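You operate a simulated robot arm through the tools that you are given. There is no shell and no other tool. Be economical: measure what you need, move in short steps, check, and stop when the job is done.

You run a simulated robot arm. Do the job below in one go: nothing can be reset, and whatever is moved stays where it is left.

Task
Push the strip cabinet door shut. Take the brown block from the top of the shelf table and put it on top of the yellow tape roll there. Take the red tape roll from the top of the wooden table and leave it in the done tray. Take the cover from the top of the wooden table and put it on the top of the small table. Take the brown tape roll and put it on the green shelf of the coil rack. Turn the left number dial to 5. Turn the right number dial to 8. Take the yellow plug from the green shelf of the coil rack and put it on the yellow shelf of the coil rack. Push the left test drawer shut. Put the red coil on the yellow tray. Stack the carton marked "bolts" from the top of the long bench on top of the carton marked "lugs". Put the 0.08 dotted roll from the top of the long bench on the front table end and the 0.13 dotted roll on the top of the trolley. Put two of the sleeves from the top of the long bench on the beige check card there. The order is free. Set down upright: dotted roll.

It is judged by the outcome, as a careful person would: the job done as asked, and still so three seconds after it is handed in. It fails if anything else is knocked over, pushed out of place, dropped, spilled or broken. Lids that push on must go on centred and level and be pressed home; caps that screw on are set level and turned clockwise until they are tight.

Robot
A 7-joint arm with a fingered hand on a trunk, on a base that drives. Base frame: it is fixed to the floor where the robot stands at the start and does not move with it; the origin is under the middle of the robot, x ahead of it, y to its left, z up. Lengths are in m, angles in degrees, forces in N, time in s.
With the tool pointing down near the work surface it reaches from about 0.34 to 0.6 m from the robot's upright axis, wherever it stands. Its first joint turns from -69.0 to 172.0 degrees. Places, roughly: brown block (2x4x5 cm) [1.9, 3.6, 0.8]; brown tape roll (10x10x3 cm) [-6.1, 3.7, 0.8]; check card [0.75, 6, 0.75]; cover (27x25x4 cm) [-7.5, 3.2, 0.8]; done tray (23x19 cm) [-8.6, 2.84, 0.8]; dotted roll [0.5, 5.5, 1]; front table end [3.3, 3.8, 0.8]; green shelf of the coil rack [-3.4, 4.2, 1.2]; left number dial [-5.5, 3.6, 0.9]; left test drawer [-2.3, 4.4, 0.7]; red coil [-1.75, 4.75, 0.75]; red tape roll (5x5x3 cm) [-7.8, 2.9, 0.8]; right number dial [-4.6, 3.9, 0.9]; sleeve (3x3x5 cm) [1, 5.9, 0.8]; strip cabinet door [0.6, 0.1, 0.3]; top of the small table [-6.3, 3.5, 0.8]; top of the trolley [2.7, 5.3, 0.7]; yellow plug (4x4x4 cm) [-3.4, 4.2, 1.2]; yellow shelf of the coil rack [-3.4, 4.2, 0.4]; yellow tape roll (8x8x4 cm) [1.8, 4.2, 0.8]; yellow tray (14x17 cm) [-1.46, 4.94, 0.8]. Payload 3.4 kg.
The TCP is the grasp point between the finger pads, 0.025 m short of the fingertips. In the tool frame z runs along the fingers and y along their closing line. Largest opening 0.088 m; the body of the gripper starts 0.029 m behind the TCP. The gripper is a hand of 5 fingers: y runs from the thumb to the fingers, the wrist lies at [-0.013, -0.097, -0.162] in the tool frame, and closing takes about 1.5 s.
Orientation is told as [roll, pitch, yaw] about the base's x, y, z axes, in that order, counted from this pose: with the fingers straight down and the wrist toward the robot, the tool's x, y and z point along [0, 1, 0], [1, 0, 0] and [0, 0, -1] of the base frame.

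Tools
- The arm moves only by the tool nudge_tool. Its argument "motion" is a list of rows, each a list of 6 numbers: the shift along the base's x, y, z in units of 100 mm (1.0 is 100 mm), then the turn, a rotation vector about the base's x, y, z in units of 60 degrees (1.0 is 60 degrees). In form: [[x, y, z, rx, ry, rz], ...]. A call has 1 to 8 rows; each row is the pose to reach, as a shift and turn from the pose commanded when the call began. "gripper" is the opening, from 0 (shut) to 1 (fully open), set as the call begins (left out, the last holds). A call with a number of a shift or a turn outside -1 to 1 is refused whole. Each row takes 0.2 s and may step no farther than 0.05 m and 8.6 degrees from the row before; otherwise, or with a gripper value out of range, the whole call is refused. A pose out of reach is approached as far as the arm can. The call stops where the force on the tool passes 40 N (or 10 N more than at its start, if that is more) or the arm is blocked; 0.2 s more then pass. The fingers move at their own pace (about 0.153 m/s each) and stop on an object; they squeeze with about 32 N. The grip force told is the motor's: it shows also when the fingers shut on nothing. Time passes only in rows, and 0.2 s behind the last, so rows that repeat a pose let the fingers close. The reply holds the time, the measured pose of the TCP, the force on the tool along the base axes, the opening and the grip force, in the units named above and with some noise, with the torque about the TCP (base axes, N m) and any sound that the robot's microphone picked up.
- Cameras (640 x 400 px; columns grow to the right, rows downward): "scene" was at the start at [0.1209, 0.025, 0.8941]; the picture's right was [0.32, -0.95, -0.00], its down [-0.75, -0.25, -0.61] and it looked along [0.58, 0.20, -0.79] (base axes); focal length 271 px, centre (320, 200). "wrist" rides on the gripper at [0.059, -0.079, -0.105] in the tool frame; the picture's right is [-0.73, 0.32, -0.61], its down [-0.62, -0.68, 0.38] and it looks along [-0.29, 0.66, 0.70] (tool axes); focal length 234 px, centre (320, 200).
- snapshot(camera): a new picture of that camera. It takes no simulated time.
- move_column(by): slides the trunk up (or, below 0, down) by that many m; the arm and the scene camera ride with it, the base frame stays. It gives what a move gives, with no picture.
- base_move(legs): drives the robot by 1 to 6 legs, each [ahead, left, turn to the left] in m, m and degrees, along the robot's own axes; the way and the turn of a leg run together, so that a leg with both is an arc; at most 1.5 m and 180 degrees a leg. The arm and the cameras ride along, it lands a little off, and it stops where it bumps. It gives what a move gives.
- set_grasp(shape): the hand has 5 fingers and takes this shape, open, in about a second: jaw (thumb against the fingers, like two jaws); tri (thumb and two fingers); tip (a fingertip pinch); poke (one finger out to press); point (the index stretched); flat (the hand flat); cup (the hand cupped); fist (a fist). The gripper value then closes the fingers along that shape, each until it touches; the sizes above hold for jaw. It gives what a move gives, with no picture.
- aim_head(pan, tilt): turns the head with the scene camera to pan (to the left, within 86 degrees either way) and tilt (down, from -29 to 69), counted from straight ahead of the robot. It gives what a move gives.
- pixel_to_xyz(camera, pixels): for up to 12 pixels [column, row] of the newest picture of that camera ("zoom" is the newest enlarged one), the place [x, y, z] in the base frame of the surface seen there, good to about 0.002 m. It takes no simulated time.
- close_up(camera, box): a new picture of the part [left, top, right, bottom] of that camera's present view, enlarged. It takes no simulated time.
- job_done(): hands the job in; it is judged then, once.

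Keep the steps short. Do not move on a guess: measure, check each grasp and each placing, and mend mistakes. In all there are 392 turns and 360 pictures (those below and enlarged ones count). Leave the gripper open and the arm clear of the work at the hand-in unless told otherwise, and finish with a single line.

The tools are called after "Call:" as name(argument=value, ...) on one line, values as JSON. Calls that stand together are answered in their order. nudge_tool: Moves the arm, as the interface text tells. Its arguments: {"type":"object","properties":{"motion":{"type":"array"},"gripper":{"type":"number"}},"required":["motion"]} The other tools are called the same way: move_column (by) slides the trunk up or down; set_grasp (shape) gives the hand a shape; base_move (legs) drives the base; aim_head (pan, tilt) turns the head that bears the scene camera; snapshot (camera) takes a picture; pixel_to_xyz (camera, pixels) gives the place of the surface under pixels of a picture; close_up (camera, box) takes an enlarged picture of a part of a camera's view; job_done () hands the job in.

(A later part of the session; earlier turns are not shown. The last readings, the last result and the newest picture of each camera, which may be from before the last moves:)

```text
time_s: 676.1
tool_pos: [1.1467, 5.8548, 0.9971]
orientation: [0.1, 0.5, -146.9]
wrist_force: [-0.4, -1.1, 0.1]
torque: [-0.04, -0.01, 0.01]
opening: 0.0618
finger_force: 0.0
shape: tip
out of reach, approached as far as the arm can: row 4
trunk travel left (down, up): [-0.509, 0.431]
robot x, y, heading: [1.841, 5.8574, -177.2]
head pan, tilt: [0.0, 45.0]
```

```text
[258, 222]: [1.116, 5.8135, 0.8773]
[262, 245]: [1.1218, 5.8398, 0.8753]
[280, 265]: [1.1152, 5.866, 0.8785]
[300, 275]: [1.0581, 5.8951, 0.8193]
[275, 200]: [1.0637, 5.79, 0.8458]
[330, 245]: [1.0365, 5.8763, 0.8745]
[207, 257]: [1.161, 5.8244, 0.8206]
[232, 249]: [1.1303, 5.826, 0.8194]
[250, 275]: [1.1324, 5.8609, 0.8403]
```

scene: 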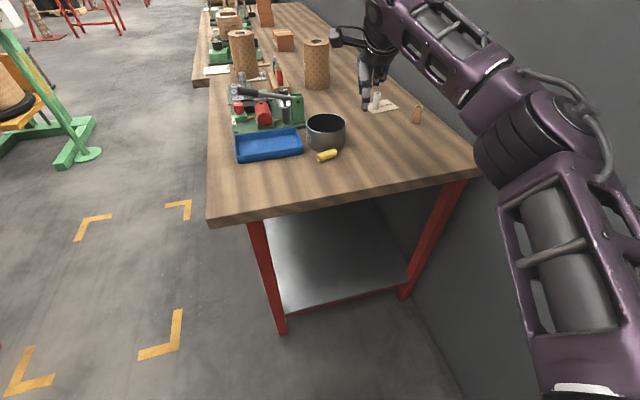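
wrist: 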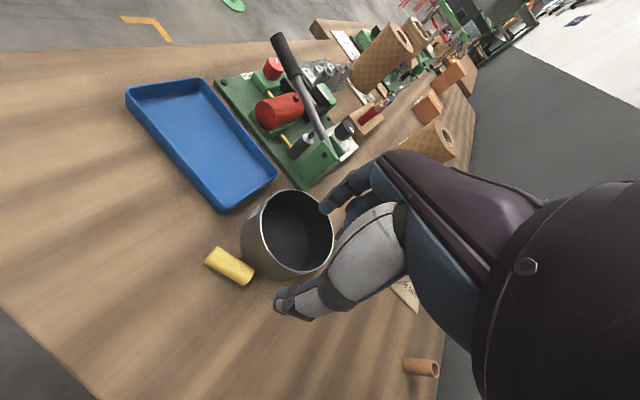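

The pot stands too close on that side, so I'll pinch the sleeve's end farthest from the pot, with a narrow opening. Moving the robot 6 cm nearer and positioning.

Call:
base_move(legs=[[0.06, 0, 0]])

Call:
nudge_tool(motion=[[0, 0, 0, 0, 0, 0], [0, 0, 0, 0, 0, 0], [0, 0, 0, 0, 0, 0]], gripper=0.36)

```text
time_s: 677.1
tool_pos: [1.0861, 5.8512, 0.9974]
orientation: [0.1, 0.5, -147.1]
wrist_force: [-0.3, 0.1, -0.3]
torque: [-0.02, -0.01, 0.01]
opening: 0.0621
finger_force: 0.1
shape: tip
trunk travel left (down, up): [-0.509, 0.431]
robot x, y, heading: [1.7845, 5.8538, -177.6]
head pan, tilt: [0.0, 45.0]
```

```text
time_s: 677.9
tool_pos: [1.0878, 5.8518, 0.9975]
orientation: [0.1, 0.5, -147.2]
wrist_force: [0.0, -0.4, -0.6]
torque: [-0.01, 0.03, -0.02]
opening: 0.0324
finger_force: 0.0
shape: tip
trunk travel left (down, up): [-0.509, 0.431]
robot x, y, heading: [1.7832, 5.8544, -177.5]
head pan, tilt: [0.0, 45.0]
```

Call:
nudge_tool(motion=[[0.33, -0.115, 0, 0, 0, 0], [0.667, -0.228, 0, 0, 0, 0]])

Call:
move_column(by=-0.085)

Call:
snapshot(camera="wrist")

Call:
pixel_to_xyz(camera="wrist", pixels=[[230, 285], [245, 285], [260, 290], [280, 300], [300, 305], [260, 270], [270, 255]])

```text
time_s: 678.5
tool_pos: [1.1545, 5.8289, 0.9975]
orientation: [0.1, 0.6, -147.2]
wrist_force: [0.7, 0.1, -0.5]
torque: [-0.03, 0.04, -0.04]
opening: 0.032
finger_force: 0.0
shape: tip
trunk travel left (down, up): [-0.509, 0.431]
robot x, y, heading: [1.7821, 5.8528, -177.4]
head pan, tilt: [0.0, 45.0]
```

```text
time_s: 679.7
tool_pos: [1.1545, 5.8291, 0.9126]
orientation: [0.1, 0.6, -147.1]
wrist_force: [0.3, -0.5, 0.1]
torque: [0.04, 0.02, 0.0]
opening: 0.032
finger_force: 0.1
shape: tip
trunk travel left (down, up): [-0.424, 0.516]
robot x, y, heading: [1.7805, 5.855, -177.4]
head pan, tilt: [0.0, 45.0]
```

```text
129 pictures are left
```

wrist: 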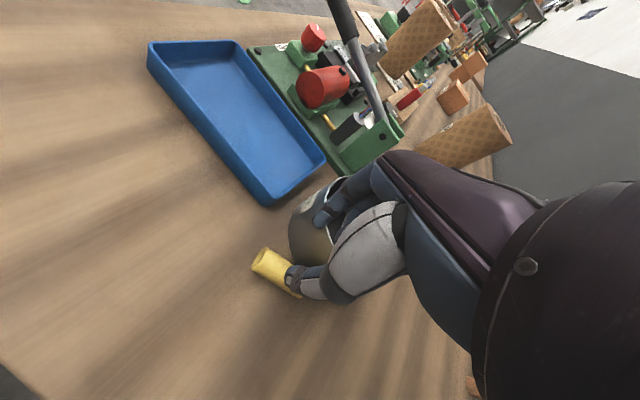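

```text
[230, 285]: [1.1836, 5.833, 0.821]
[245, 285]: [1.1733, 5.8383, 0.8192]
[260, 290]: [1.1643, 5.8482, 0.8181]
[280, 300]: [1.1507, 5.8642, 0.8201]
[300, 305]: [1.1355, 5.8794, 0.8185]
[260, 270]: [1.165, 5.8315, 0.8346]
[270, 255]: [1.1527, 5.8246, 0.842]
```

Call:
move_column(by=-0.04)

Call:
snapshot(camera="wrist")

```text
time_s: 680.5
tool_pos: [1.1538, 5.8289, 0.8727]
orientation: [-0.1, 0.5, -147.1]
wrist_force: [2.0, -0.5, 1.0]
torque: [0.04, -0.01, 0.02]
opening: 0.0323
finger_force: 0.0
shape: tip
trunk travel left (down, up): [-0.384, 0.556]
robot x, y, heading: [1.7802, 5.858, -177.4]
head pan, tilt: [0.0, 45.0]
```

```text
128 pictures are left
```

wrist: 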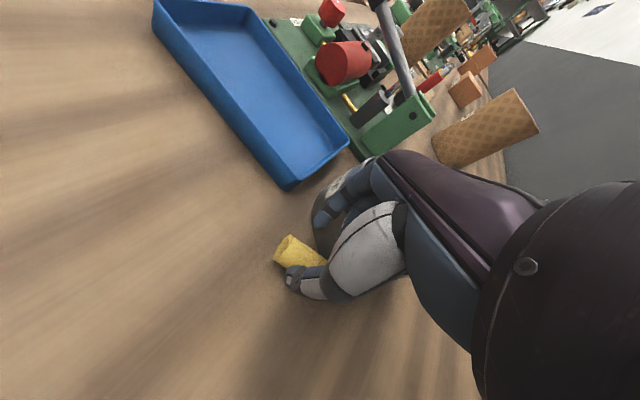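

Call:
nudge_tool(motion=[[0, 0, -0.06, 0, 0, 0], [0, 0, -0.12, 0, 0, 0], [0, 0, -0.18, 0, 0, 0], [0, 0, -0.23, 0, 0, 0]])

Call:
snapshot(camera="wrist")

```text
time_s: 681.5
tool_pos: [1.1578, 5.8288, 0.8543]
orientation: [0.0, 0.4, -147.1]
wrist_force: [17.7, 1.2, 11.0]
torque: [0.15, 0.82, -0.28]
opening: 0.0322
finger_force: 0.0
shape: tip
trunk travel left (down, up): [-0.384, 0.556]
robot x, y, heading: [1.7837, 5.8556, -177.5]
head pan, tilt: [0.0, 45.0]
```

```text
127 pictures are left
```

wrist: 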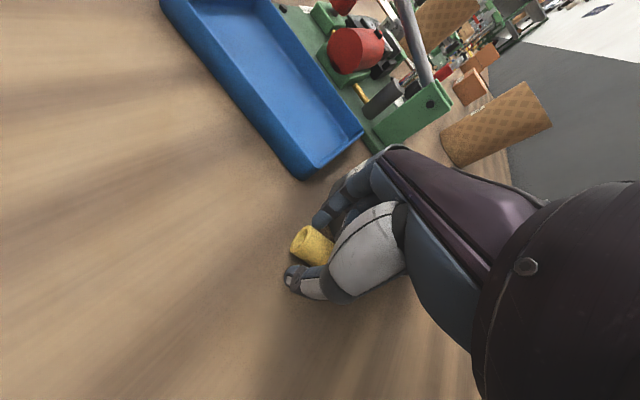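

The hand brushes the pot (18 N). Closing now.

Call:
nudge_tool(motion=[[0.02, 0, 0.02, 0, 0, 0], [0.03, 0, 0.03, 0, 0, 0], [0.03, 0, 0.03, 0, 0, 0], [0.03, 0, 0.03, 0, 0, 0], [0.03, 0, 0.03, 0, 0, 0]], gripper=0)

Call:
nudge_tool(motion=[[0.05, 0, 0.2, 0, 0, 0], [0.1, 0, 0.5, 0, 0, 0], [0.1, 0, 0.8, 0, 0, 0]])

Call:
snapshot(camera="wrist")

Call:
snapshot(camera="scene")

```text
time_s: 682.7
tool_pos: [1.1597, 5.8277, 0.8542]
orientation: [-0.1, 0.6, -147.1]
wrist_force: [10.4, -0.6, -0.8]
torque: [-0.04, 0.25, -0.15]
opening: 0.018
finger_force: 32.0
shape: tip
trunk travel left (down, up): [-0.384, 0.556]
robot x, y, heading: [1.7808, 5.8557, -177.5]
head pan, tilt: [0.0, 45.0]
```

```text
time_s: 683.5
tool_pos: [1.1666, 5.8274, 0.9335]
orientation: [0.0, 0.7, -147.1]
wrist_force: [0.0, 0.4, -0.2]
torque: [0.0, -0.02, 0.0]
opening: 0.0182
finger_force: 31.7
shape: tip
trunk travel left (down, up): [-0.384, 0.556]
robot x, y, heading: [1.7808, 5.8538, -177.4]
head pan, tilt: [0.0, 45.0]
```

```text
126 pictures are left
```

wrist: 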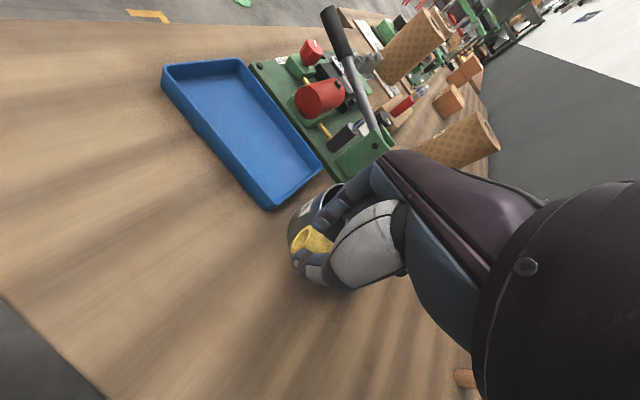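

```text
125 pictures are left
```

scene: 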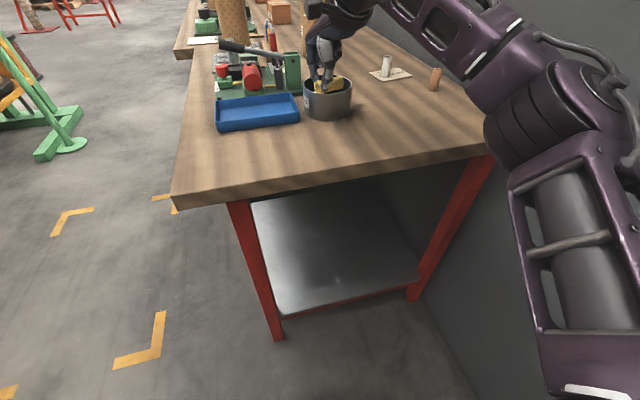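

The sleeve is held. Raising and checking the pot's position and the sleeve's attitude.

Call:
move_column(by=0.2)

Call:
snapshot(camera="wrist")

Call:
snapshot(camera="scene")

```text
time_s: 685.7
tool_pos: [1.1663, 5.8281, 1.1332]
orientation: [0.1, 0.5, -147.0]
wrist_force: [0.1, -0.2, -0.2]
torque: [-0.01, 0.01, -0.01]
opening: 0.018
finger_force: 32.2
shape: tip
trunk travel left (down, up): [-0.584, 0.356]
robot x, y, heading: [1.7798, 5.8579, -177.4]
head pan, tilt: [0.0, 45.0]
```

```text
124 pictures are left
```

wrist: 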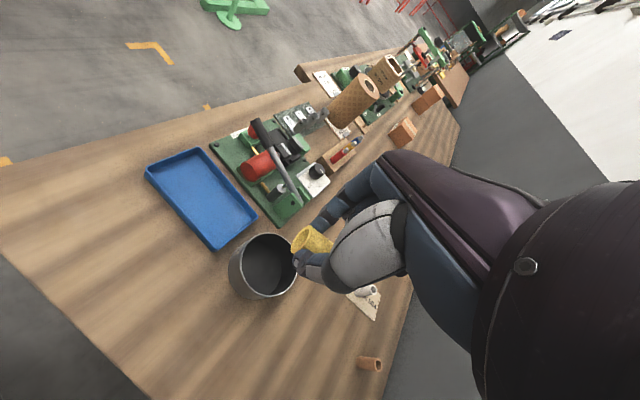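

```text
123 pictures are left
```

scene: 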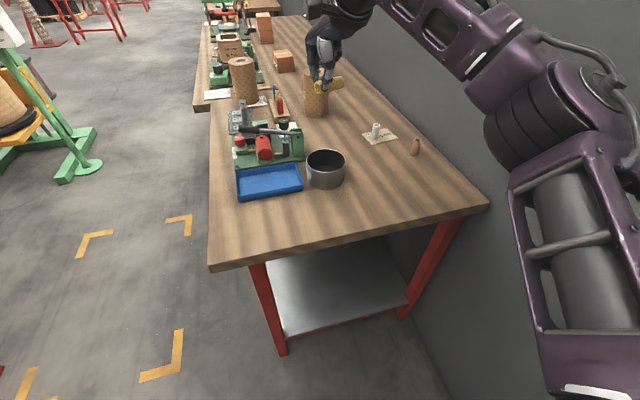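

Call:
pixel_to_xyz(camera="wrist", pixels=[[230, 262], [243, 292], [270, 298], [296, 280], [265, 236], [232, 248], [255, 297]])

Call:
close_up(camera="scene", box=[290, 30, 410, 150])

Call:
pixel_to_xyz(camera="zoom", pixels=[[165, 190], [285, 165], [225, 178], [180, 205], [270, 180], [190, 180]])

```text
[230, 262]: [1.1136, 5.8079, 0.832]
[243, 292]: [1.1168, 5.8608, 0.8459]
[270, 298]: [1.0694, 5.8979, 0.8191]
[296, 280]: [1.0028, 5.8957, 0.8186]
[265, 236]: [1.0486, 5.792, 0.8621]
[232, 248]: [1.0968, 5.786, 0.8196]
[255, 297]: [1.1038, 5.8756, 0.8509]
```

```text
3.33 times, centred on (350, 90) of scene
```

zoom: 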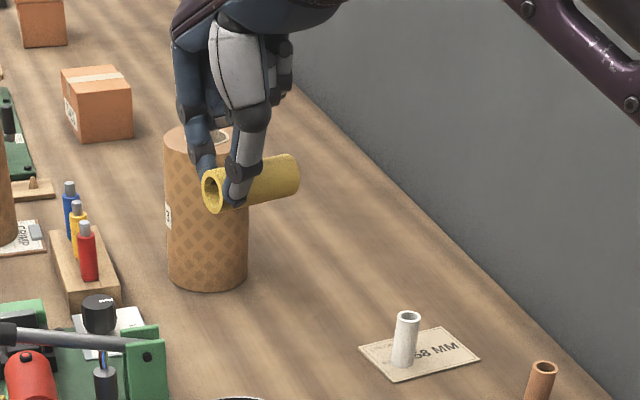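

```text
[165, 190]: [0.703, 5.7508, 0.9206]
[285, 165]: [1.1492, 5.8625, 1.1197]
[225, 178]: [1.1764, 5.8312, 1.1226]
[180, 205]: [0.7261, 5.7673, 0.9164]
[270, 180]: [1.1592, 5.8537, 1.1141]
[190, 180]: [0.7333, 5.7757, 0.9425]
```

The pot is within 3 mm of its old place and the sleeve is held horizontally by its end. I'll try laying it gently on the card's free part. Driving nearer.

Call:
base_move(legs=[[0.238, -0.047, 0]])

Call:
nudge_tool(motion=[[-0.2, 0.38, 0, 0, 0, -0.1], [-0.4, 0.76, 0, 0, 0, -0.2], [-0.5, 0.95, 0, 0, 0, -0.3], [-0.5, 0.95, 0, 0, 0, -0.39]])

Call:
snapshot(camera="wrist")

```text
time_s: 687.5
tool_pos: [0.9253, 5.8633, 1.1331]
orientation: [0.2, 0.5, -147.0]
wrist_force: [-0.4, 0.0, 0.1]
torque: [-0.02, 0.01, -0.02]
opening: 0.0185
finger_force: 32.2
shape: tip
trunk travel left (down, up): [-0.584, 0.356]
robot x, y, heading: [1.5457, 5.887, -177.5]
head pan, tilt: [0.0, 45.0]
```

```text
time_s: 688.5
tool_pos: [0.8755, 5.9589, 1.1338]
orientation: [0.0, 0.7, -170.6]
wrist_force: [0.1, 0.1, 0.4]
torque: [0.05, -0.01, 0.02]
opening: 0.0186
finger_force: 32.2
shape: tip
trunk travel left (down, up): [-0.584, 0.356]
robot x, y, heading: [1.5423, 5.8889, -177.4]
head pan, tilt: [0.0, 45.0]
```

```text
121 pictures are left
```

wrist: 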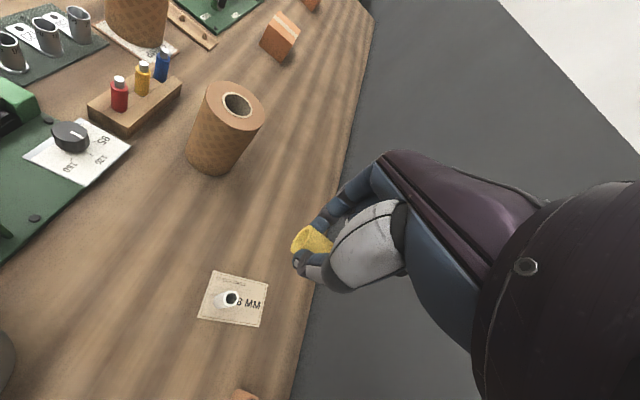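

Measuring the card and the white sleeve precisely from here.

Call:
close_up(camera="wrist", box=[180, 255, 290, 340])

Call:
pixel_to_xyz(camera="zoom", pixels=[[193, 100], [500, 160], [475, 408], [105, 370], [295, 255], [255, 255]])

```text
4.71 times, centred on (235, 298) of wrist
```

zoom: 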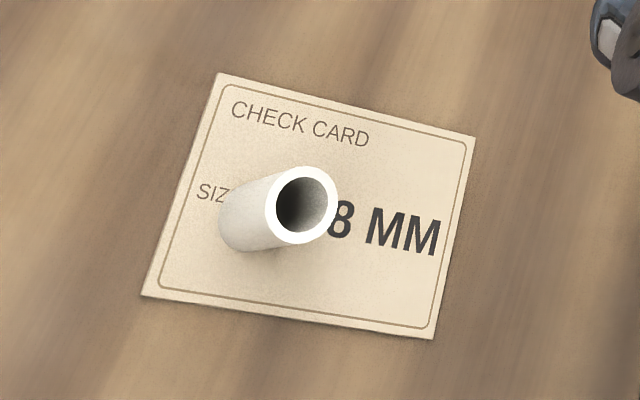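

```text
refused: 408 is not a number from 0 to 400
```

Call:
pixel_to_xyz(camera="zoom", pixels=[[220, 78], [470, 140], [432, 333], [147, 292], [268, 205], [338, 200], [302, 168], [302, 242], [230, 225], [380, 200]])

```text
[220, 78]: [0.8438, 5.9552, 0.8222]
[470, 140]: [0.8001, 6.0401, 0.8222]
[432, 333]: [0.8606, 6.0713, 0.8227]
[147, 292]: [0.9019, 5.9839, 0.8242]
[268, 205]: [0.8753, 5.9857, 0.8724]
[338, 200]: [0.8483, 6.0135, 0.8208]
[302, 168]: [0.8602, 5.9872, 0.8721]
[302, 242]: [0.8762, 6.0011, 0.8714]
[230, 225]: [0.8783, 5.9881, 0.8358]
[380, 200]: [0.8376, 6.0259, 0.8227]
```

Card centre (0.852,6.013), white at its lower-left. Moving the yellow over the free part.

Call:
nudge_tool(motion=[[-0.16, 0.28, 0, 0, 0, 0], [-0.334, 0.558, 0, 0, 0, 0]])

Call:
move_column(by=-0.2)

Call:
snapshot(camera="wrist")

Call:
close_up(camera="scene", box=[300, 80, 460, 220])

```text
time_s: 689.1
tool_pos: [0.8416, 6.0143, 1.1333]
orientation: [-0.1, 0.7, -170.4]
wrist_force: [-0.3, -0.1, 0.4]
torque: [0.04, 0.0, 0.01]
opening: 0.0184
finger_force: 31.7
shape: tip
trunk travel left (down, up): [-0.584, 0.356]
robot x, y, heading: [1.5434, 5.8909, -177.4]
head pan, tilt: [0.0, 45.0]
```

```text
time_s: 691.2
tool_pos: [0.8428, 6.0153, 0.9326]
orientation: [0.1, 0.6, -170.5]
wrist_force: [-0.5, 0.5, 1.1]
torque: [-0.01, -0.02, 0.02]
opening: 0.0182
finger_force: 32.3
shape: tip
trunk travel left (down, up): [-0.384, 0.556]
robot x, y, heading: [1.5403, 5.8894, -177.4]
head pan, tilt: [0.0, 45.0]
```

```text
119 pictures are left
```

wrist: 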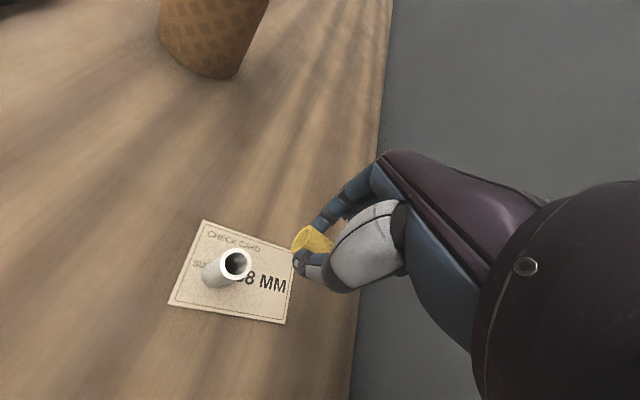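

```text
2.86 times, centred on (380, 150) of scene
```

zoom: 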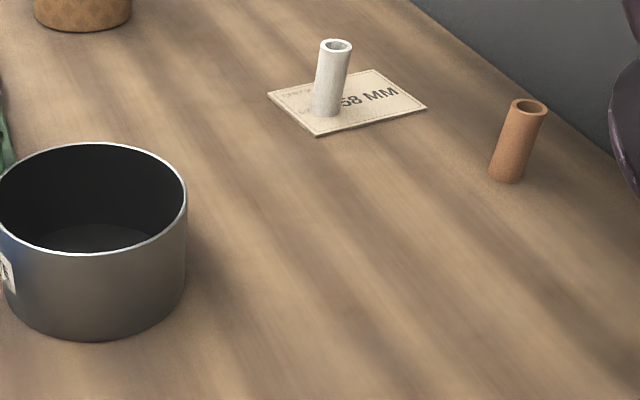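

Call:
move_column(by=-0.068)

Call:
nudge_tool(motion=[[0, 0, -0.03, 0, 0, 0], [0, 0, -0.06, 0, 0, 0], [0, 0, -0.09, 0, 0, 0]])

Call:
snapshot(camera="wrist")

```text
time_s: 692.3
tool_pos: [0.8429, 6.016, 0.8638]
orientation: [0.1, 0.6, -170.5]
wrist_force: [0.3, 0.6, 0.7]
torque: [0.02, 0.02, 0.0]
opening: 0.0182
finger_force: 32.3
shape: tip
trunk travel left (down, up): [-0.316, 0.624]
robot x, y, heading: [1.5422, 5.8895, -177.5]
head pan, tilt: [0.0, 45.0]
```

```text
time_s: 693.1
tool_pos: [0.8434, 6.016, 0.8567]
orientation: [0.1, 0.6, -170.5]
wrist_force: [0.5, -0.2, -0.2]
torque: [0.03, -0.02, 0.02]
opening: 0.0181
finger_force: 31.9
shape: tip
trunk travel left (down, up): [-0.316, 0.624]
robot x, y, heading: [1.5416, 5.8906, -177.3]
head pan, tilt: [0.0, 45.0]
```

```text
117 pictures are left
```

wrist: 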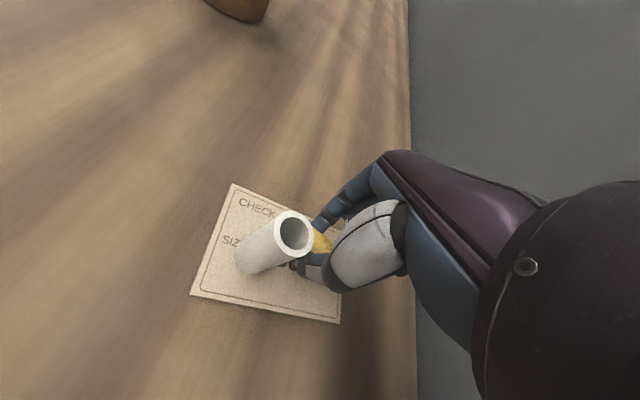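

Call:
nudge_tool(motion=[[0, 0, -0.02, 0, 0, 0], [0, 0, -0.04, 0, 0, 0], [0, 0, -0.06, 0, 0, 0], [0, 0, -0.08, 0, 0, 0]])

```text
time_s: 694.1
tool_pos: [0.844, 6.0143, 0.8524]
orientation: [0.1, 0.2, -170.6]
wrist_force: [-0.8, 1.2, 19.2]
torque: [0.03, 0.21, -0.03]
opening: 0.0224
finger_force: 32.1
shape: tip
trunk travel left (down, up): [-0.316, 0.624]
robot x, y, heading: [1.5403, 5.8898, -177.4]
head pan, tilt: [0.0, 45.0]
```

Contact. Opening just a few millimetres and watching whether it stays.

Call:
nudge_tool(motion=[[0, 0, 0.02, 0, 0, 0], [0, 0, 0.03, 0, 0, 0], [0, 0, 0.03, 0, 0, 0], [0, 0, 0.03, 0, 0, 0], [0, 0, 0.03, 0, 0, 0], [0, 0, 0.03, 0, 0, 0]], gripper=0.34)

Call:
snapshot(camera="wrist")

Call:
close_up(camera="wrist", box=[200, 160, 380, 330])

```text
time_s: 695.5
tool_pos: [0.8423, 6.0142, 0.8512]
orientation: [0.1, 0.6, -170.5]
wrist_force: [0.3, -0.1, 1.2]
torque: [-0.01, 0.0, 0.02]
opening: 0.0297
finger_force: 0.0
shape: tip
trunk travel left (down, up): [-0.316, 0.624]
robot x, y, heading: [1.5457, 5.8924, -177.3]
head pan, tilt: [0.0, 45.0]
```

```text
116 pictures are left
```

wrist: 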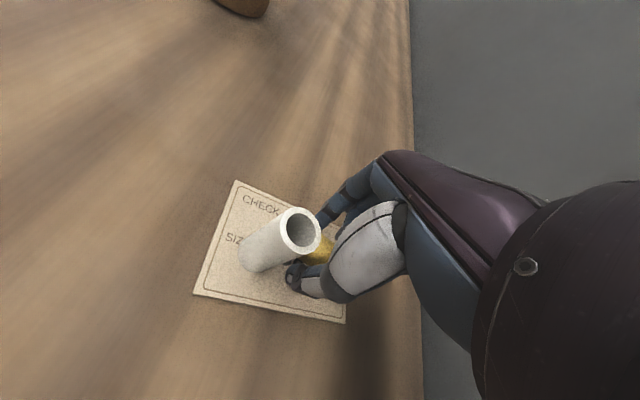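

```text
2.35 times, centred on (290, 245) of wrist
```

zoom: 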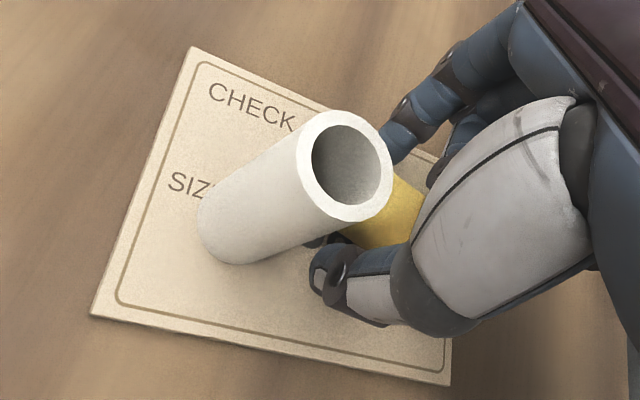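

Sleeve lies between the finger and thumb. Raising straight up slowly.

Call:
nudge_tool(motion=[[0, 0, 0.05, 0, 0, 0], [0, 0, 0.1, 0, 0, 0], [0, 0, 0.18, 0, 0, 0], [0, 0, 0.26, 0, 0, 0], [0, 0, 0.35, 0, 0, 0]])

Call:
snapshot(camera="wrist")

```text
time_s: 696.7
tool_pos: [0.8436, 6.0144, 0.8842]
orientation: [0.0, 0.6, -170.5]
wrist_force: [0.4, -0.4, 0.1]
torque: [0.01, 0.02, -0.02]
opening: 0.0296
finger_force: 0.0
shape: tip
trunk travel left (down, up): [-0.316, 0.624]
robot x, y, heading: [1.5424, 5.8927, -177.3]
head pan, tilt: [0.0, 45.0]
```

```text
114 pictures are left
```

wrist: 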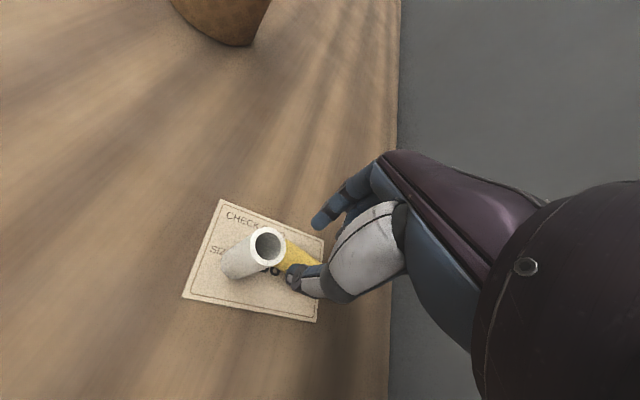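

Call:
move_column(by=0.2)

Call:
close_up(camera="wrist", box=[180, 220, 320, 340])

Call:
pixel_to_xyz(camera="zoom", pixels=[[300, 220], [340, 195], [390, 230], [350, 215], [380, 205], [320, 240]])

```text
time_s: 698.9
tool_pos: [0.8445, 6.0154, 1.0852]
orientation: [0.0, 0.5, -170.6]
wrist_force: [-1.0, 0.0, 0.6]
torque: [-0.02, -0.02, 0.0]
opening: 0.0297
finger_force: 0.1
shape: tip
trunk travel left (down, up): [-0.516, 0.424]
robot x, y, heading: [1.5405, 5.8903, -177.5]
head pan, tilt: [0.0, 45.0]
```

```text
3.33 times, centred on (250, 280) of wrist
```

zoom: 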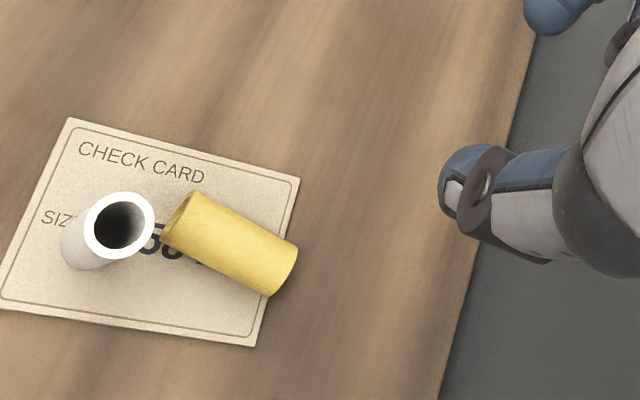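

```text
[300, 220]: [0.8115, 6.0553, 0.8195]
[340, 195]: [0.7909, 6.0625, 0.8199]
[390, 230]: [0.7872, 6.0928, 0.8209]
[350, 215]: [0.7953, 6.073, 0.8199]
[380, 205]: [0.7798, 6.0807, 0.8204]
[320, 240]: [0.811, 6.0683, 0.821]
```

Call:
pixel_to_xyz(camera="zoom", pixels=[[190, 215], [285, 262], [235, 238], [172, 225], [290, 270]])

Call:
nudge_tool(motion=[[0, 0, 0, 0, 0, 0], [0, 0, 0, 0, 0, 0], [0, 0, 0, 0, 0, 0], [0, 0, 0, 0, 0, 0], [0, 0, 0, 0, 0, 0], [0, 0, 0, 0, 0, 0], [0, 0, 0, 0, 0, 0], [0, 0, 0, 0, 0, 0]])

Call:
close_up(camera="wrist", box=[180, 220, 320, 340])

Call:
pixel_to_xyz(camera="zoom", pixels=[[190, 215], [285, 262], [235, 238]])

```text
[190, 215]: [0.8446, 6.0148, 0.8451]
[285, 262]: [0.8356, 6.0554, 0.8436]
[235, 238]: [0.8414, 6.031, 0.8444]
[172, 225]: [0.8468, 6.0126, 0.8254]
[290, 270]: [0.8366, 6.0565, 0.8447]
```

```text
time_s: 700.7
tool_pos: [0.8438, 6.0146, 1.0847]
orientation: [0.0, 0.5, -170.6]
wrist_force: [-0.2, 0.5, -0.2]
torque: [-0.02, 0.03, -0.01]
opening: 0.0297
finger_force: 0.0
shape: tip
trunk travel left (down, up): [-0.516, 0.424]
robot x, y, heading: [1.5417, 5.8866, -177.6]
head pan, tilt: [0.0, 45.0]
```

```text
3.33 times, centred on (250, 280) of wrist
```

zoom: 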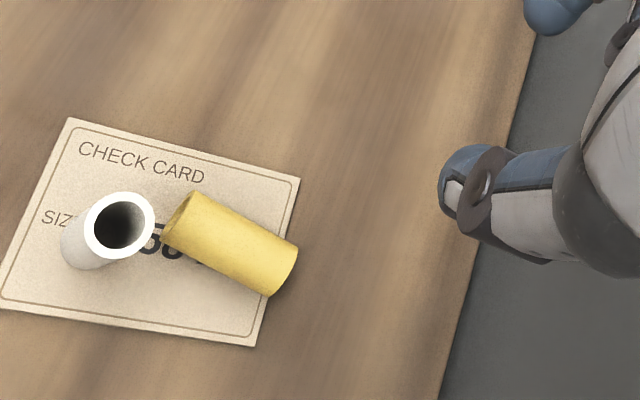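

```text
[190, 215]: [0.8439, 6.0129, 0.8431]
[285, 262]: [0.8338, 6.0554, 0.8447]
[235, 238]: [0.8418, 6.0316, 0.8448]
```

Both sleeves rest on the card and stay put. Now the 0.13 roll: driving round to the bench front.

Call:
move_column(by=0.15)

Call:
base_move(legs=[[-0.08, 0, 0], [0, 0, 15.5], [0, 0.8, 0], [0.85, 0, 0], [0, 0, -90]])

Call:
aim_head(pan=0, tilt=40)

Call:
snapshot(camera="scene")

```text
time_s: 702.4
tool_pos: [0.8444, 6.0152, 1.2358]
orientation: [-0.1, 0.6, -170.6]
wrist_force: [-0.7, 0.4, 0.1]
torque: [-0.02, 0.03, 0.01]
opening: 0.0298
finger_force: 0.0
shape: tip
trunk travel left (down, up): [-0.666, 0.274]
robot x, y, heading: [1.5417, 5.8911, -177.4]
head pan, tilt: [0.0, 45.0]
```

```text
time_s: 716.2
tool_pos: [0.9883, 5.5849, 1.2361]
orientation: [0.0, 0.5, 114.9]
wrist_force: [-0.3, -0.2, -0.2]
torque: [0.0, -0.03, 0.0]
opening: 0.0297
finger_force: 0.0
shape: tip
trunk travel left (down, up): [-0.666, 0.274]
robot x, y, heading: [1.0531, 4.877, 108.1]
head pan, tilt: [0.0, 45.0]
```

```text
time_s: 716.9
tool_pos: [0.9885, 5.5834, 1.2356]
orientation: [0.0, 0.6, 114.8]
wrist_force: [0.4, 0.2, 0.6]
torque: [0.0, 0.0, 0.0]
opening: 0.0297
finger_force: 0.1
shape: tip
trunk travel left (down, up): [-0.666, 0.274]
robot x, y, heading: [1.0528, 4.8765, 108.0]
head pan, tilt: [0.0, 40.0]
```

```text
111 pictures are left
```

scene: 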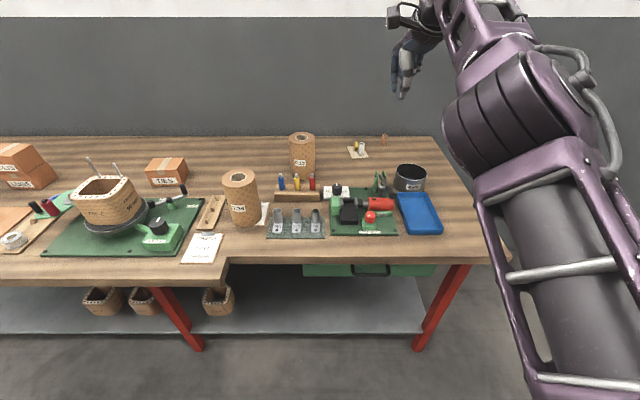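

Call:
close_up(camera="scene", box=[220, 125, 420, 245])

Call:
pixel_to_xyz(camera="zoom", pixels=[[222, 40], [305, 40], [262, 22], [262, 55], [515, 150], [520, 180], [60, 165], [200, 160], [500, 185], [262, 36], [480, 195], [375, 190]])

```text
3.20 times, centred on (320, 185) of scene
```

zoom: 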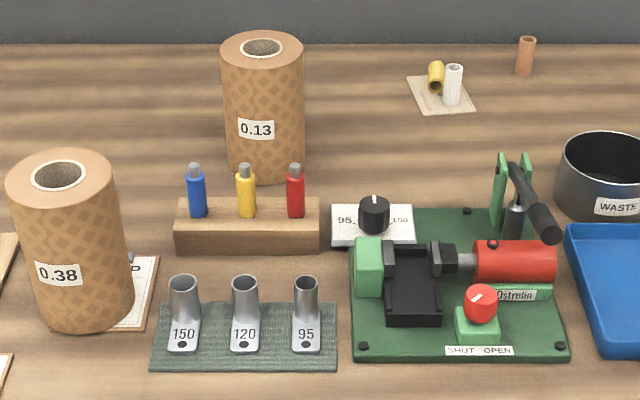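

```text
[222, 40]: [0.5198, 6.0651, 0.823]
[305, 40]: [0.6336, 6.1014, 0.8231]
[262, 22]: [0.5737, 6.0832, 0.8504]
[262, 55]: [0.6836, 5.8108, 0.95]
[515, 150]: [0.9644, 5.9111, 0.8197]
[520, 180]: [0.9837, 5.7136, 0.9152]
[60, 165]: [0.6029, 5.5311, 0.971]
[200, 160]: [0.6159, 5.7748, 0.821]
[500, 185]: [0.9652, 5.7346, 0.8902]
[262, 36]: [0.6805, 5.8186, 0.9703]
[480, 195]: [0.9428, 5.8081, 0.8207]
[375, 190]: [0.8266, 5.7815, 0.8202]
```

Legs at the bench step mean I should stand a bit right of the roll. Moving in.

Call:
base_move(legs=[[0.38, -0.075, 0], [0, 0, 22]])

Call:
snapshot(camera="wrist")

```text
time_s: 720.5
tool_pos: [0.6829, 5.8962, 1.2343]
orientation: [-0.1, 0.6, 136.8]
wrist_force: [0.2, 0.1, 0.4]
torque: [0.01, 0.0, -0.01]
opening: 0.0296
finger_force: 0.1
shape: tip
trunk travel left (down, up): [-0.666, 0.274]
robot x, y, heading: [1.0106, 5.264, 130.0]
head pan, tilt: [0.0, 40.0]
```

```text
109 pictures are left
```

wrist: 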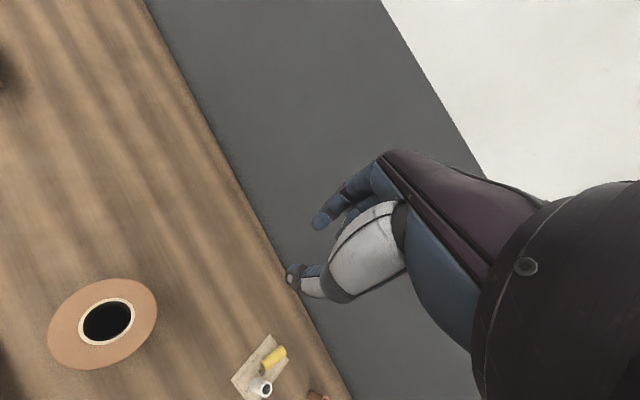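

Call:
pixel_to_xyz(camera="wrist", pixels=[[50, 345], [155, 300], [117, 281], [88, 366], [80, 330], [133, 312], [112, 301], [100, 344]])

```text
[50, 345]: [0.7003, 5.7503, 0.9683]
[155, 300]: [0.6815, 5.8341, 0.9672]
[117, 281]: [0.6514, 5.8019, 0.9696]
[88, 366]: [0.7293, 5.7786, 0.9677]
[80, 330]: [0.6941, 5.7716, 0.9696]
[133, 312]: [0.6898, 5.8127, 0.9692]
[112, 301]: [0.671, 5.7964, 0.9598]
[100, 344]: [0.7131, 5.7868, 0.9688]
```

Roll 0.13 centre (0.6905,5.791). Opening to 5 cm and moving over its near wall.

Call:
nudge_tool(motion=[[0.08, -0.32, 0, 0, 0, 0], [0.16, -0.64, 0, 0, 0, 0]], gripper=0.6)

Call:
nudge_tool(motion=[[0.08, -0.32, 0, 0, 0, 0], [0.15, -0.63, 0, 0, 0, 0]])

Call:
move_column(by=-0.22)

Call:
snapshot(camera="wrist")

Call:
snapshot(camera="scene")

```text
time_s: 721.1
tool_pos: [0.6672, 5.8667, 1.2596]
orientation: [0.0, 0.5, 136.8]
wrist_force: [0.1, -1.0, -0.5]
torque: [-0.04, -0.01, 0.01]
opening: 0.0526
finger_force: 0.0
shape: tip
out of reach, approached as far as the arm can: row 1, 2
trunk travel left (down, up): [-0.666, 0.274]
robot x, y, heading: [1.0053, 5.2641, 130.1]
head pan, tilt: [0.0, 40.0]
```

```text
time_s: 721.7
tool_pos: [0.6625, 5.854, 1.2718]
orientation: [-0.1, 0.5, 136.8]
wrist_force: [-0.1, 0.4, -0.3]
torque: [0.02, -0.01, 0.0]
opening: 0.0525
finger_force: 0.1
shape: tip
out of reach, approached as far as the arm can: row 1, 2
trunk travel left (down, up): [-0.666, 0.274]
robot x, y, heading: [1.0088, 5.2668, 129.9]
head pan, tilt: [0.0, 40.0]
```

```text
time_s: 724.0
tool_pos: [0.6609, 5.8524, 1.0522]
orientation: [0.0, 0.7, 136.9]
wrist_force: [-0.2, 1.0, 0.1]
torque: [-0.01, 0.0, 0.02]
opening: 0.0526
finger_force: 0.0
shape: tip
trunk travel left (down, up): [-0.446, 0.494]
robot x, y, heading: [1.0096, 5.2666, 129.8]
head pan, tilt: [0.0, 40.0]
```

```text
108 pictures are left
```

wrist: 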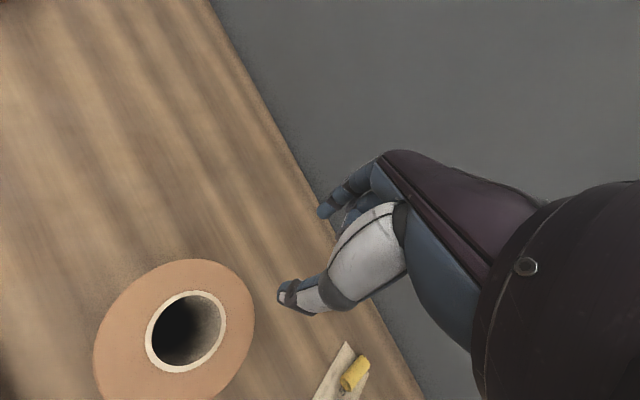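

```text
107 pictures are left
```

scene: 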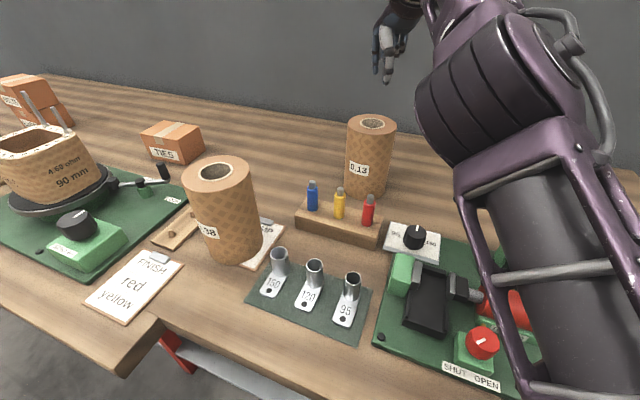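

The wrist is at a limit with this hand yaw. Raising and yawing the hand back 25°.

Call:
move_column(by=0.2)

Call:
nudge_tool(motion=[[0, 0, 0, 0, 0, -0.14], [0, 0, 0, 0, 0, -0.28], [0, 0, 0, 0, 0, -0.42]])

Call:
nudge_tool(motion=[[0.2, -0.4, 0, 0, 0, 0], [0.4, -0.8, 0, 0, 0, 0], [0.42, -0.92, 0, 0, 0, 0]])

```text
time_s: 726.2
tool_pos: [0.6606, 5.8527, 1.2515]
orientation: [0.0, 0.5, 136.8]
wrist_force: [0.9, -0.4, -0.4]
torque: [-0.01, -0.01, -0.01]
opening: 0.0525
finger_force: 0.0
shape: tip
trunk travel left (down, up): [-0.646, 0.294]
robot x, y, heading: [1.006, 5.265, 129.9]
head pan, tilt: [0.0, 40.0]
```

```text
time_s: 727.0
tool_pos: [0.6634, 5.8549, 1.2516]
orientation: [0.3, 0.7, 111.6]
wrist_force: [0.3, 0.8, 0.5]
torque: [-0.02, 0.0, 0.0]
opening: 0.0524
finger_force: 0.1
shape: tip
trunk travel left (down, up): [-0.646, 0.294]
robot x, y, heading: [1.007, 5.2647, 130.0]
head pan, tilt: [0.0, 40.0]
```

```text
time_s: 727.8
tool_pos: [0.7041, 5.7609, 1.2522]
orientation: [0.1, 0.5, 111.4]
wrist_force: [0.2, 0.3, -0.5]
torque: [0.04, 0.01, 0.04]
opening: 0.0526
finger_force: 0.0
shape: tip
trunk travel left (down, up): [-0.646, 0.294]
robot x, y, heading: [1.0105, 5.2633, 129.9]
head pan, tilt: [0.0, 40.0]
```

Good: over the near wall (0.704,5.761). Lowering to just above the roll and checking.

Call:
move_column(by=-0.24)

Call:
snapshot(camera="wrist")

Call:
snapshot(camera="scene")

```text
time_s: 730.3
tool_pos: [0.7033, 5.7613, 1.0122]
orientation: [0.1, 0.6, 111.5]
wrist_force: [0.2, -0.1, -0.2]
torque: [0.01, -0.02, 0.02]
opening: 0.0527
finger_force: 0.1
shape: tip
trunk travel left (down, up): [-0.406, 0.534]
robot x, y, heading: [1.0063, 5.2638, 130.1]
head pan, tilt: [0.0, 40.0]
```

```text
106 pictures are left
```

wrist: 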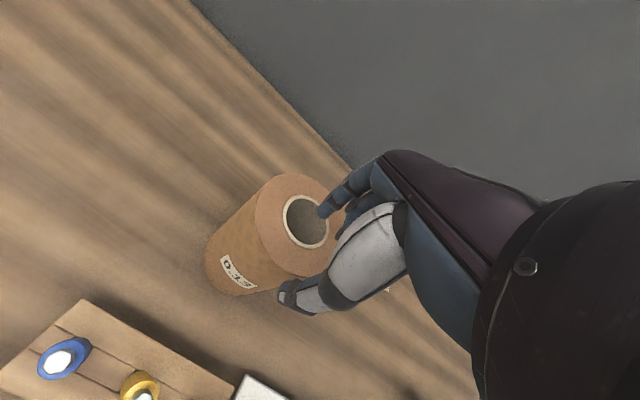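

```text
105 pictures are left
```

scene: 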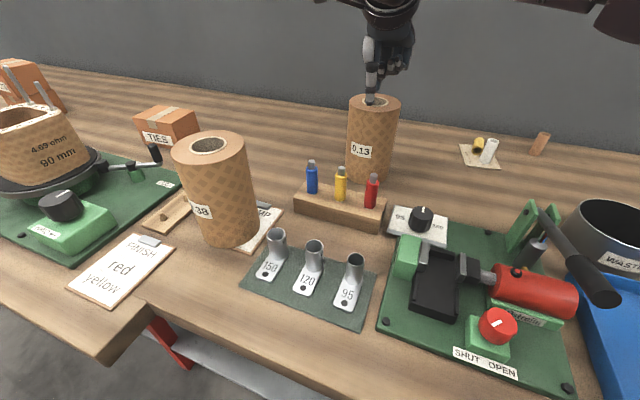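

Call:
move_column(by=-0.043)

Call:
nudge_tool(motion=[[0, 0, 0, 0, 0, 0], [0, 0, 0, 0, 0, 0], [0, 0, 0, 0, 0, 0], [0, 0, 0, 0, 0, 0], [0, 0, 0, 0, 0, 0]], gripper=0)

Call:
move_column(by=0.03)

Call:
snapshot(camera="scene")

```text
time_s: 731.1
tool_pos: [0.7029, 5.7616, 0.9684]
orientation: [0.0, 0.6, 111.6]
wrist_force: [0.0, -0.1, 0.1]
torque: [-0.01, -0.01, 0.03]
opening: 0.0526
finger_force: 0.1
shape: tip
trunk travel left (down, up): [-0.363, 0.577]
robot x, y, heading: [1.0033, 5.2643, 130.2]
head pan, tilt: [0.0, 40.0]
```

```text
time_s: 732.3
tool_pos: [0.7023, 5.7602, 0.9682]
orientation: [0.0, 0.6, 111.5]
wrist_force: [0.0, -1.0, 0.3]
torque: [0.01, -0.05, 0.0]
opening: 0.0199
finger_force: 32.2
shape: tip
trunk travel left (down, up): [-0.363, 0.577]
robot x, y, heading: [1.0072, 5.2621, 130.1]
head pan, tilt: [0.0, 40.0]
```

```text
time_s: 733.1
tool_pos: [0.7019, 5.7615, 0.9979]
orientation: [0.0, 0.7, 111.6]
wrist_force: [0.7, -0.2, -6.5]
torque: [-0.18, -0.08, 0.02]
opening: 0.0228
finger_force: 31.6
shape: tip
trunk travel left (down, up): [-0.393, 0.547]
robot x, y, heading: [1.0124, 5.2643, 129.8]
head pan, tilt: [0.0, 40.0]
```

```text
104 pictures are left
```

scene: 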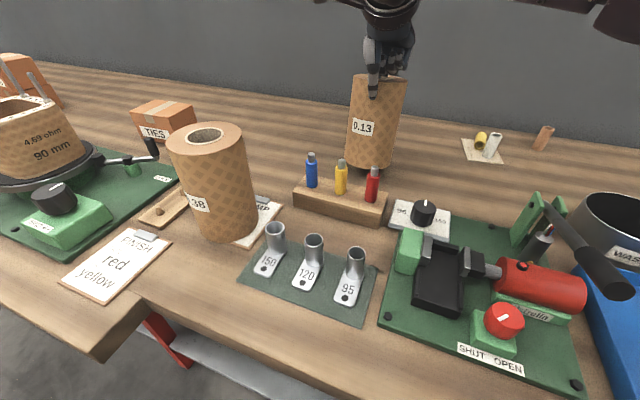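

Roll 0.13 held. Raising, backing off and turning toward the trolley.

Call:
move_column(by=0.25)

Call:
base_move(legs=[[-0.4, 0, 0], [0, 0, -104]])

Call:
aim_head(pan=0, tilt=40)

Call:
snapshot(camera="scene")

```text
time_s: 735.7
tool_pos: [0.7028, 5.7622, 1.248]
orientation: [0.0, 0.6, 111.7]
wrist_force: [-0.4, 0.4, -6.6]
torque: [-0.19, -0.05, 0.01]
opening: 0.0226
finger_force: 32.1
shape: tip
trunk travel left (down, up): [-0.643, 0.297]
robot x, y, heading: [1.0066, 5.2641, 130.0]
head pan, tilt: [0.0, 40.0]
```

```text
time_s: 742.5
tool_pos: [1.8222, 5.1291, 1.2483]
orientation: [0.1, 0.6, 7.3]
wrist_force: [0.6, 0.0, -6.7]
torque: [-0.03, 0.2, -0.04]
opening: 0.0227
finger_force: 31.8
shape: tip
trunk travel left (down, up): [-0.643, 0.297]
robot x, y, heading: [1.2648, 4.9596, 25.3]
head pan, tilt: [0.0, 40.0]
```

```text
time_s: 743.1
tool_pos: [1.8212, 5.1302, 1.249]
orientation: [0.0, 0.6, 7.3]
wrist_force: [-0.1, 0.4, -7.1]
torque: [-0.01, 0.2, -0.01]
opening: 0.0229
finger_force: 32.0
shape: tip
trunk travel left (down, up): [-0.643, 0.297]
robot x, y, heading: [1.262, 4.9584, 25.6]
head pan, tilt: [0.0, 40.0]
```

```text
103 pictures are left
```

scene: 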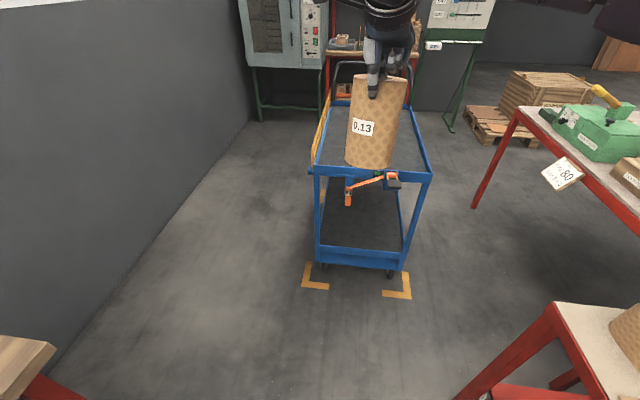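

Call:
pixel_to_xyz(camera="scene", pixels=[[312, 170], [430, 180], [335, 110], [410, 108], [410, 140], [335, 150], [400, 185], [345, 200], [420, 165]])

Call:
close_up(camera="scene", box=[290, 60, 450, 300])

```text
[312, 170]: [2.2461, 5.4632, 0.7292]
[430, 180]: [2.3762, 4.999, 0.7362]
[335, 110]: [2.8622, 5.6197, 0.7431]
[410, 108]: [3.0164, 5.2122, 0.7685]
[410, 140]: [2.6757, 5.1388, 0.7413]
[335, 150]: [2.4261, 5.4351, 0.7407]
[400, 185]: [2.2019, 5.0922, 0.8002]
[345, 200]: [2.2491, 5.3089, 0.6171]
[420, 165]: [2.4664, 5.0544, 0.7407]
```

```text
1.67 times, centred on (370, 180) of scene
```

zoom: 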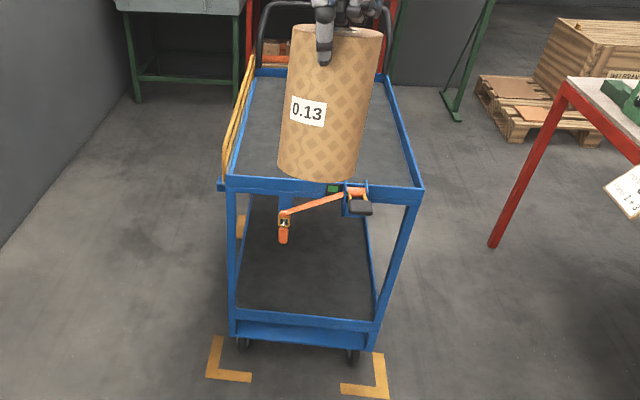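

The strap gun on the trolley's near end sticks out (t≈3.67); I keep my trunk clear. Driving ahead 0.7 m.

Call:
base_move(legs=[[0.5, -0.03, 0], [0.2, -0.019, -1.6]])

Call:
aim_head(pan=-5, tilt=50)

Call:
snapshot(camera="scene")

```text
time_s: 747.3
tool_pos: [2.4744, 5.368, 1.2471]
orientation: [0.0, 0.6, 5.5]
wrist_force: [0.7, -0.2, -7.2]
torque: [0.02, 0.18, -0.01]
opening: 0.0228
finger_force: 32.3
shape: tip
trunk travel left (down, up): [-0.643, 0.297]
robot x, y, heading: [1.9148, 5.2086, 23.9]
head pan, tilt: [0.0, 40.0]
```

```text
time_s: 748.0
tool_pos: [2.474, 5.3665, 1.2473]
orientation: [0.1, 0.7, 5.6]
wrist_force: [0.5, -0.6, -5.9]
torque: [0.01, 0.2, 0.0]
opening: 0.0226
finger_force: 32.1
shape: tip
trunk travel left (down, up): [-0.643, 0.297]
robot x, y, heading: [1.9127, 5.2121, 24.0]
head pan, tilt: [-5.0, 50.0]
```

```text
101 pictures are left
```

scene: 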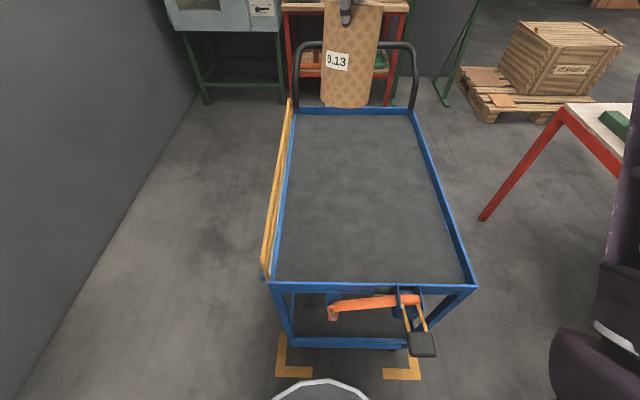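

Over the trolley. Lowering and checking the tilt.

Call:
move_column(by=-0.31)

Call:
snapshot(camera="scene")

Call:
close_up(camera="scene", box=[270, 60, 430, 220])

```text
time_s: 751.1
tool_pos: [2.4727, 5.3666, 0.939]
orientation: [-0.1, 0.6, 5.6]
wrist_force: [-0.2, -0.1, -5.7]
torque: [-0.01, 0.16, -0.03]
opening: 0.0229
finger_force: 31.8
shape: tip
trunk travel left (down, up): [-0.333, 0.607]
robot x, y, heading: [1.9096, 5.2082, 24.0]
head pan, tilt: [-5.0, 50.0]
```

```text
100 pictures are left
```

scene: 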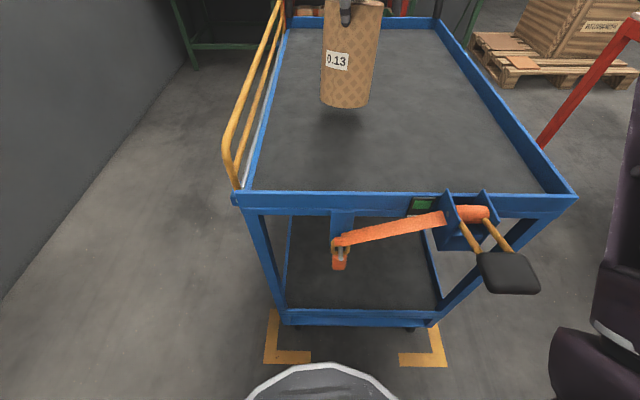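

```text
2.50 times, centred on (350, 140) of scene
```

zoom: 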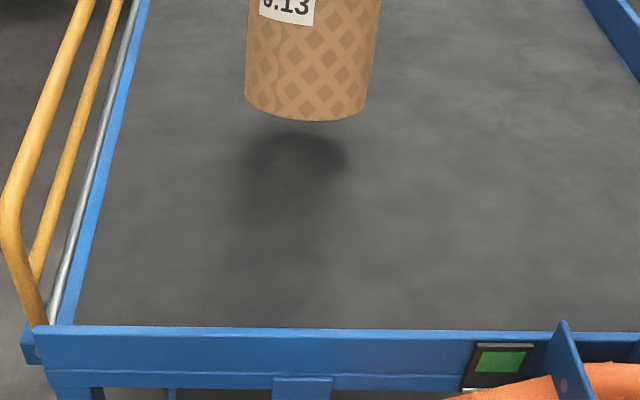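

Call:
pixel_to_xyz(camera="scene", pixels=[[350, 35], [347, 70], [346, 100], [325, 60], [322, 95], [372, 60], [368, 95]])

```text
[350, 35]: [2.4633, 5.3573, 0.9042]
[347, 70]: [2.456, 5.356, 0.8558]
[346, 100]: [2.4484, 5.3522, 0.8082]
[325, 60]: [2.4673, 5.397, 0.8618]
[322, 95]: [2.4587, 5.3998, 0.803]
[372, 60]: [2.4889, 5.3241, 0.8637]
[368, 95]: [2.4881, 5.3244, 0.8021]
```

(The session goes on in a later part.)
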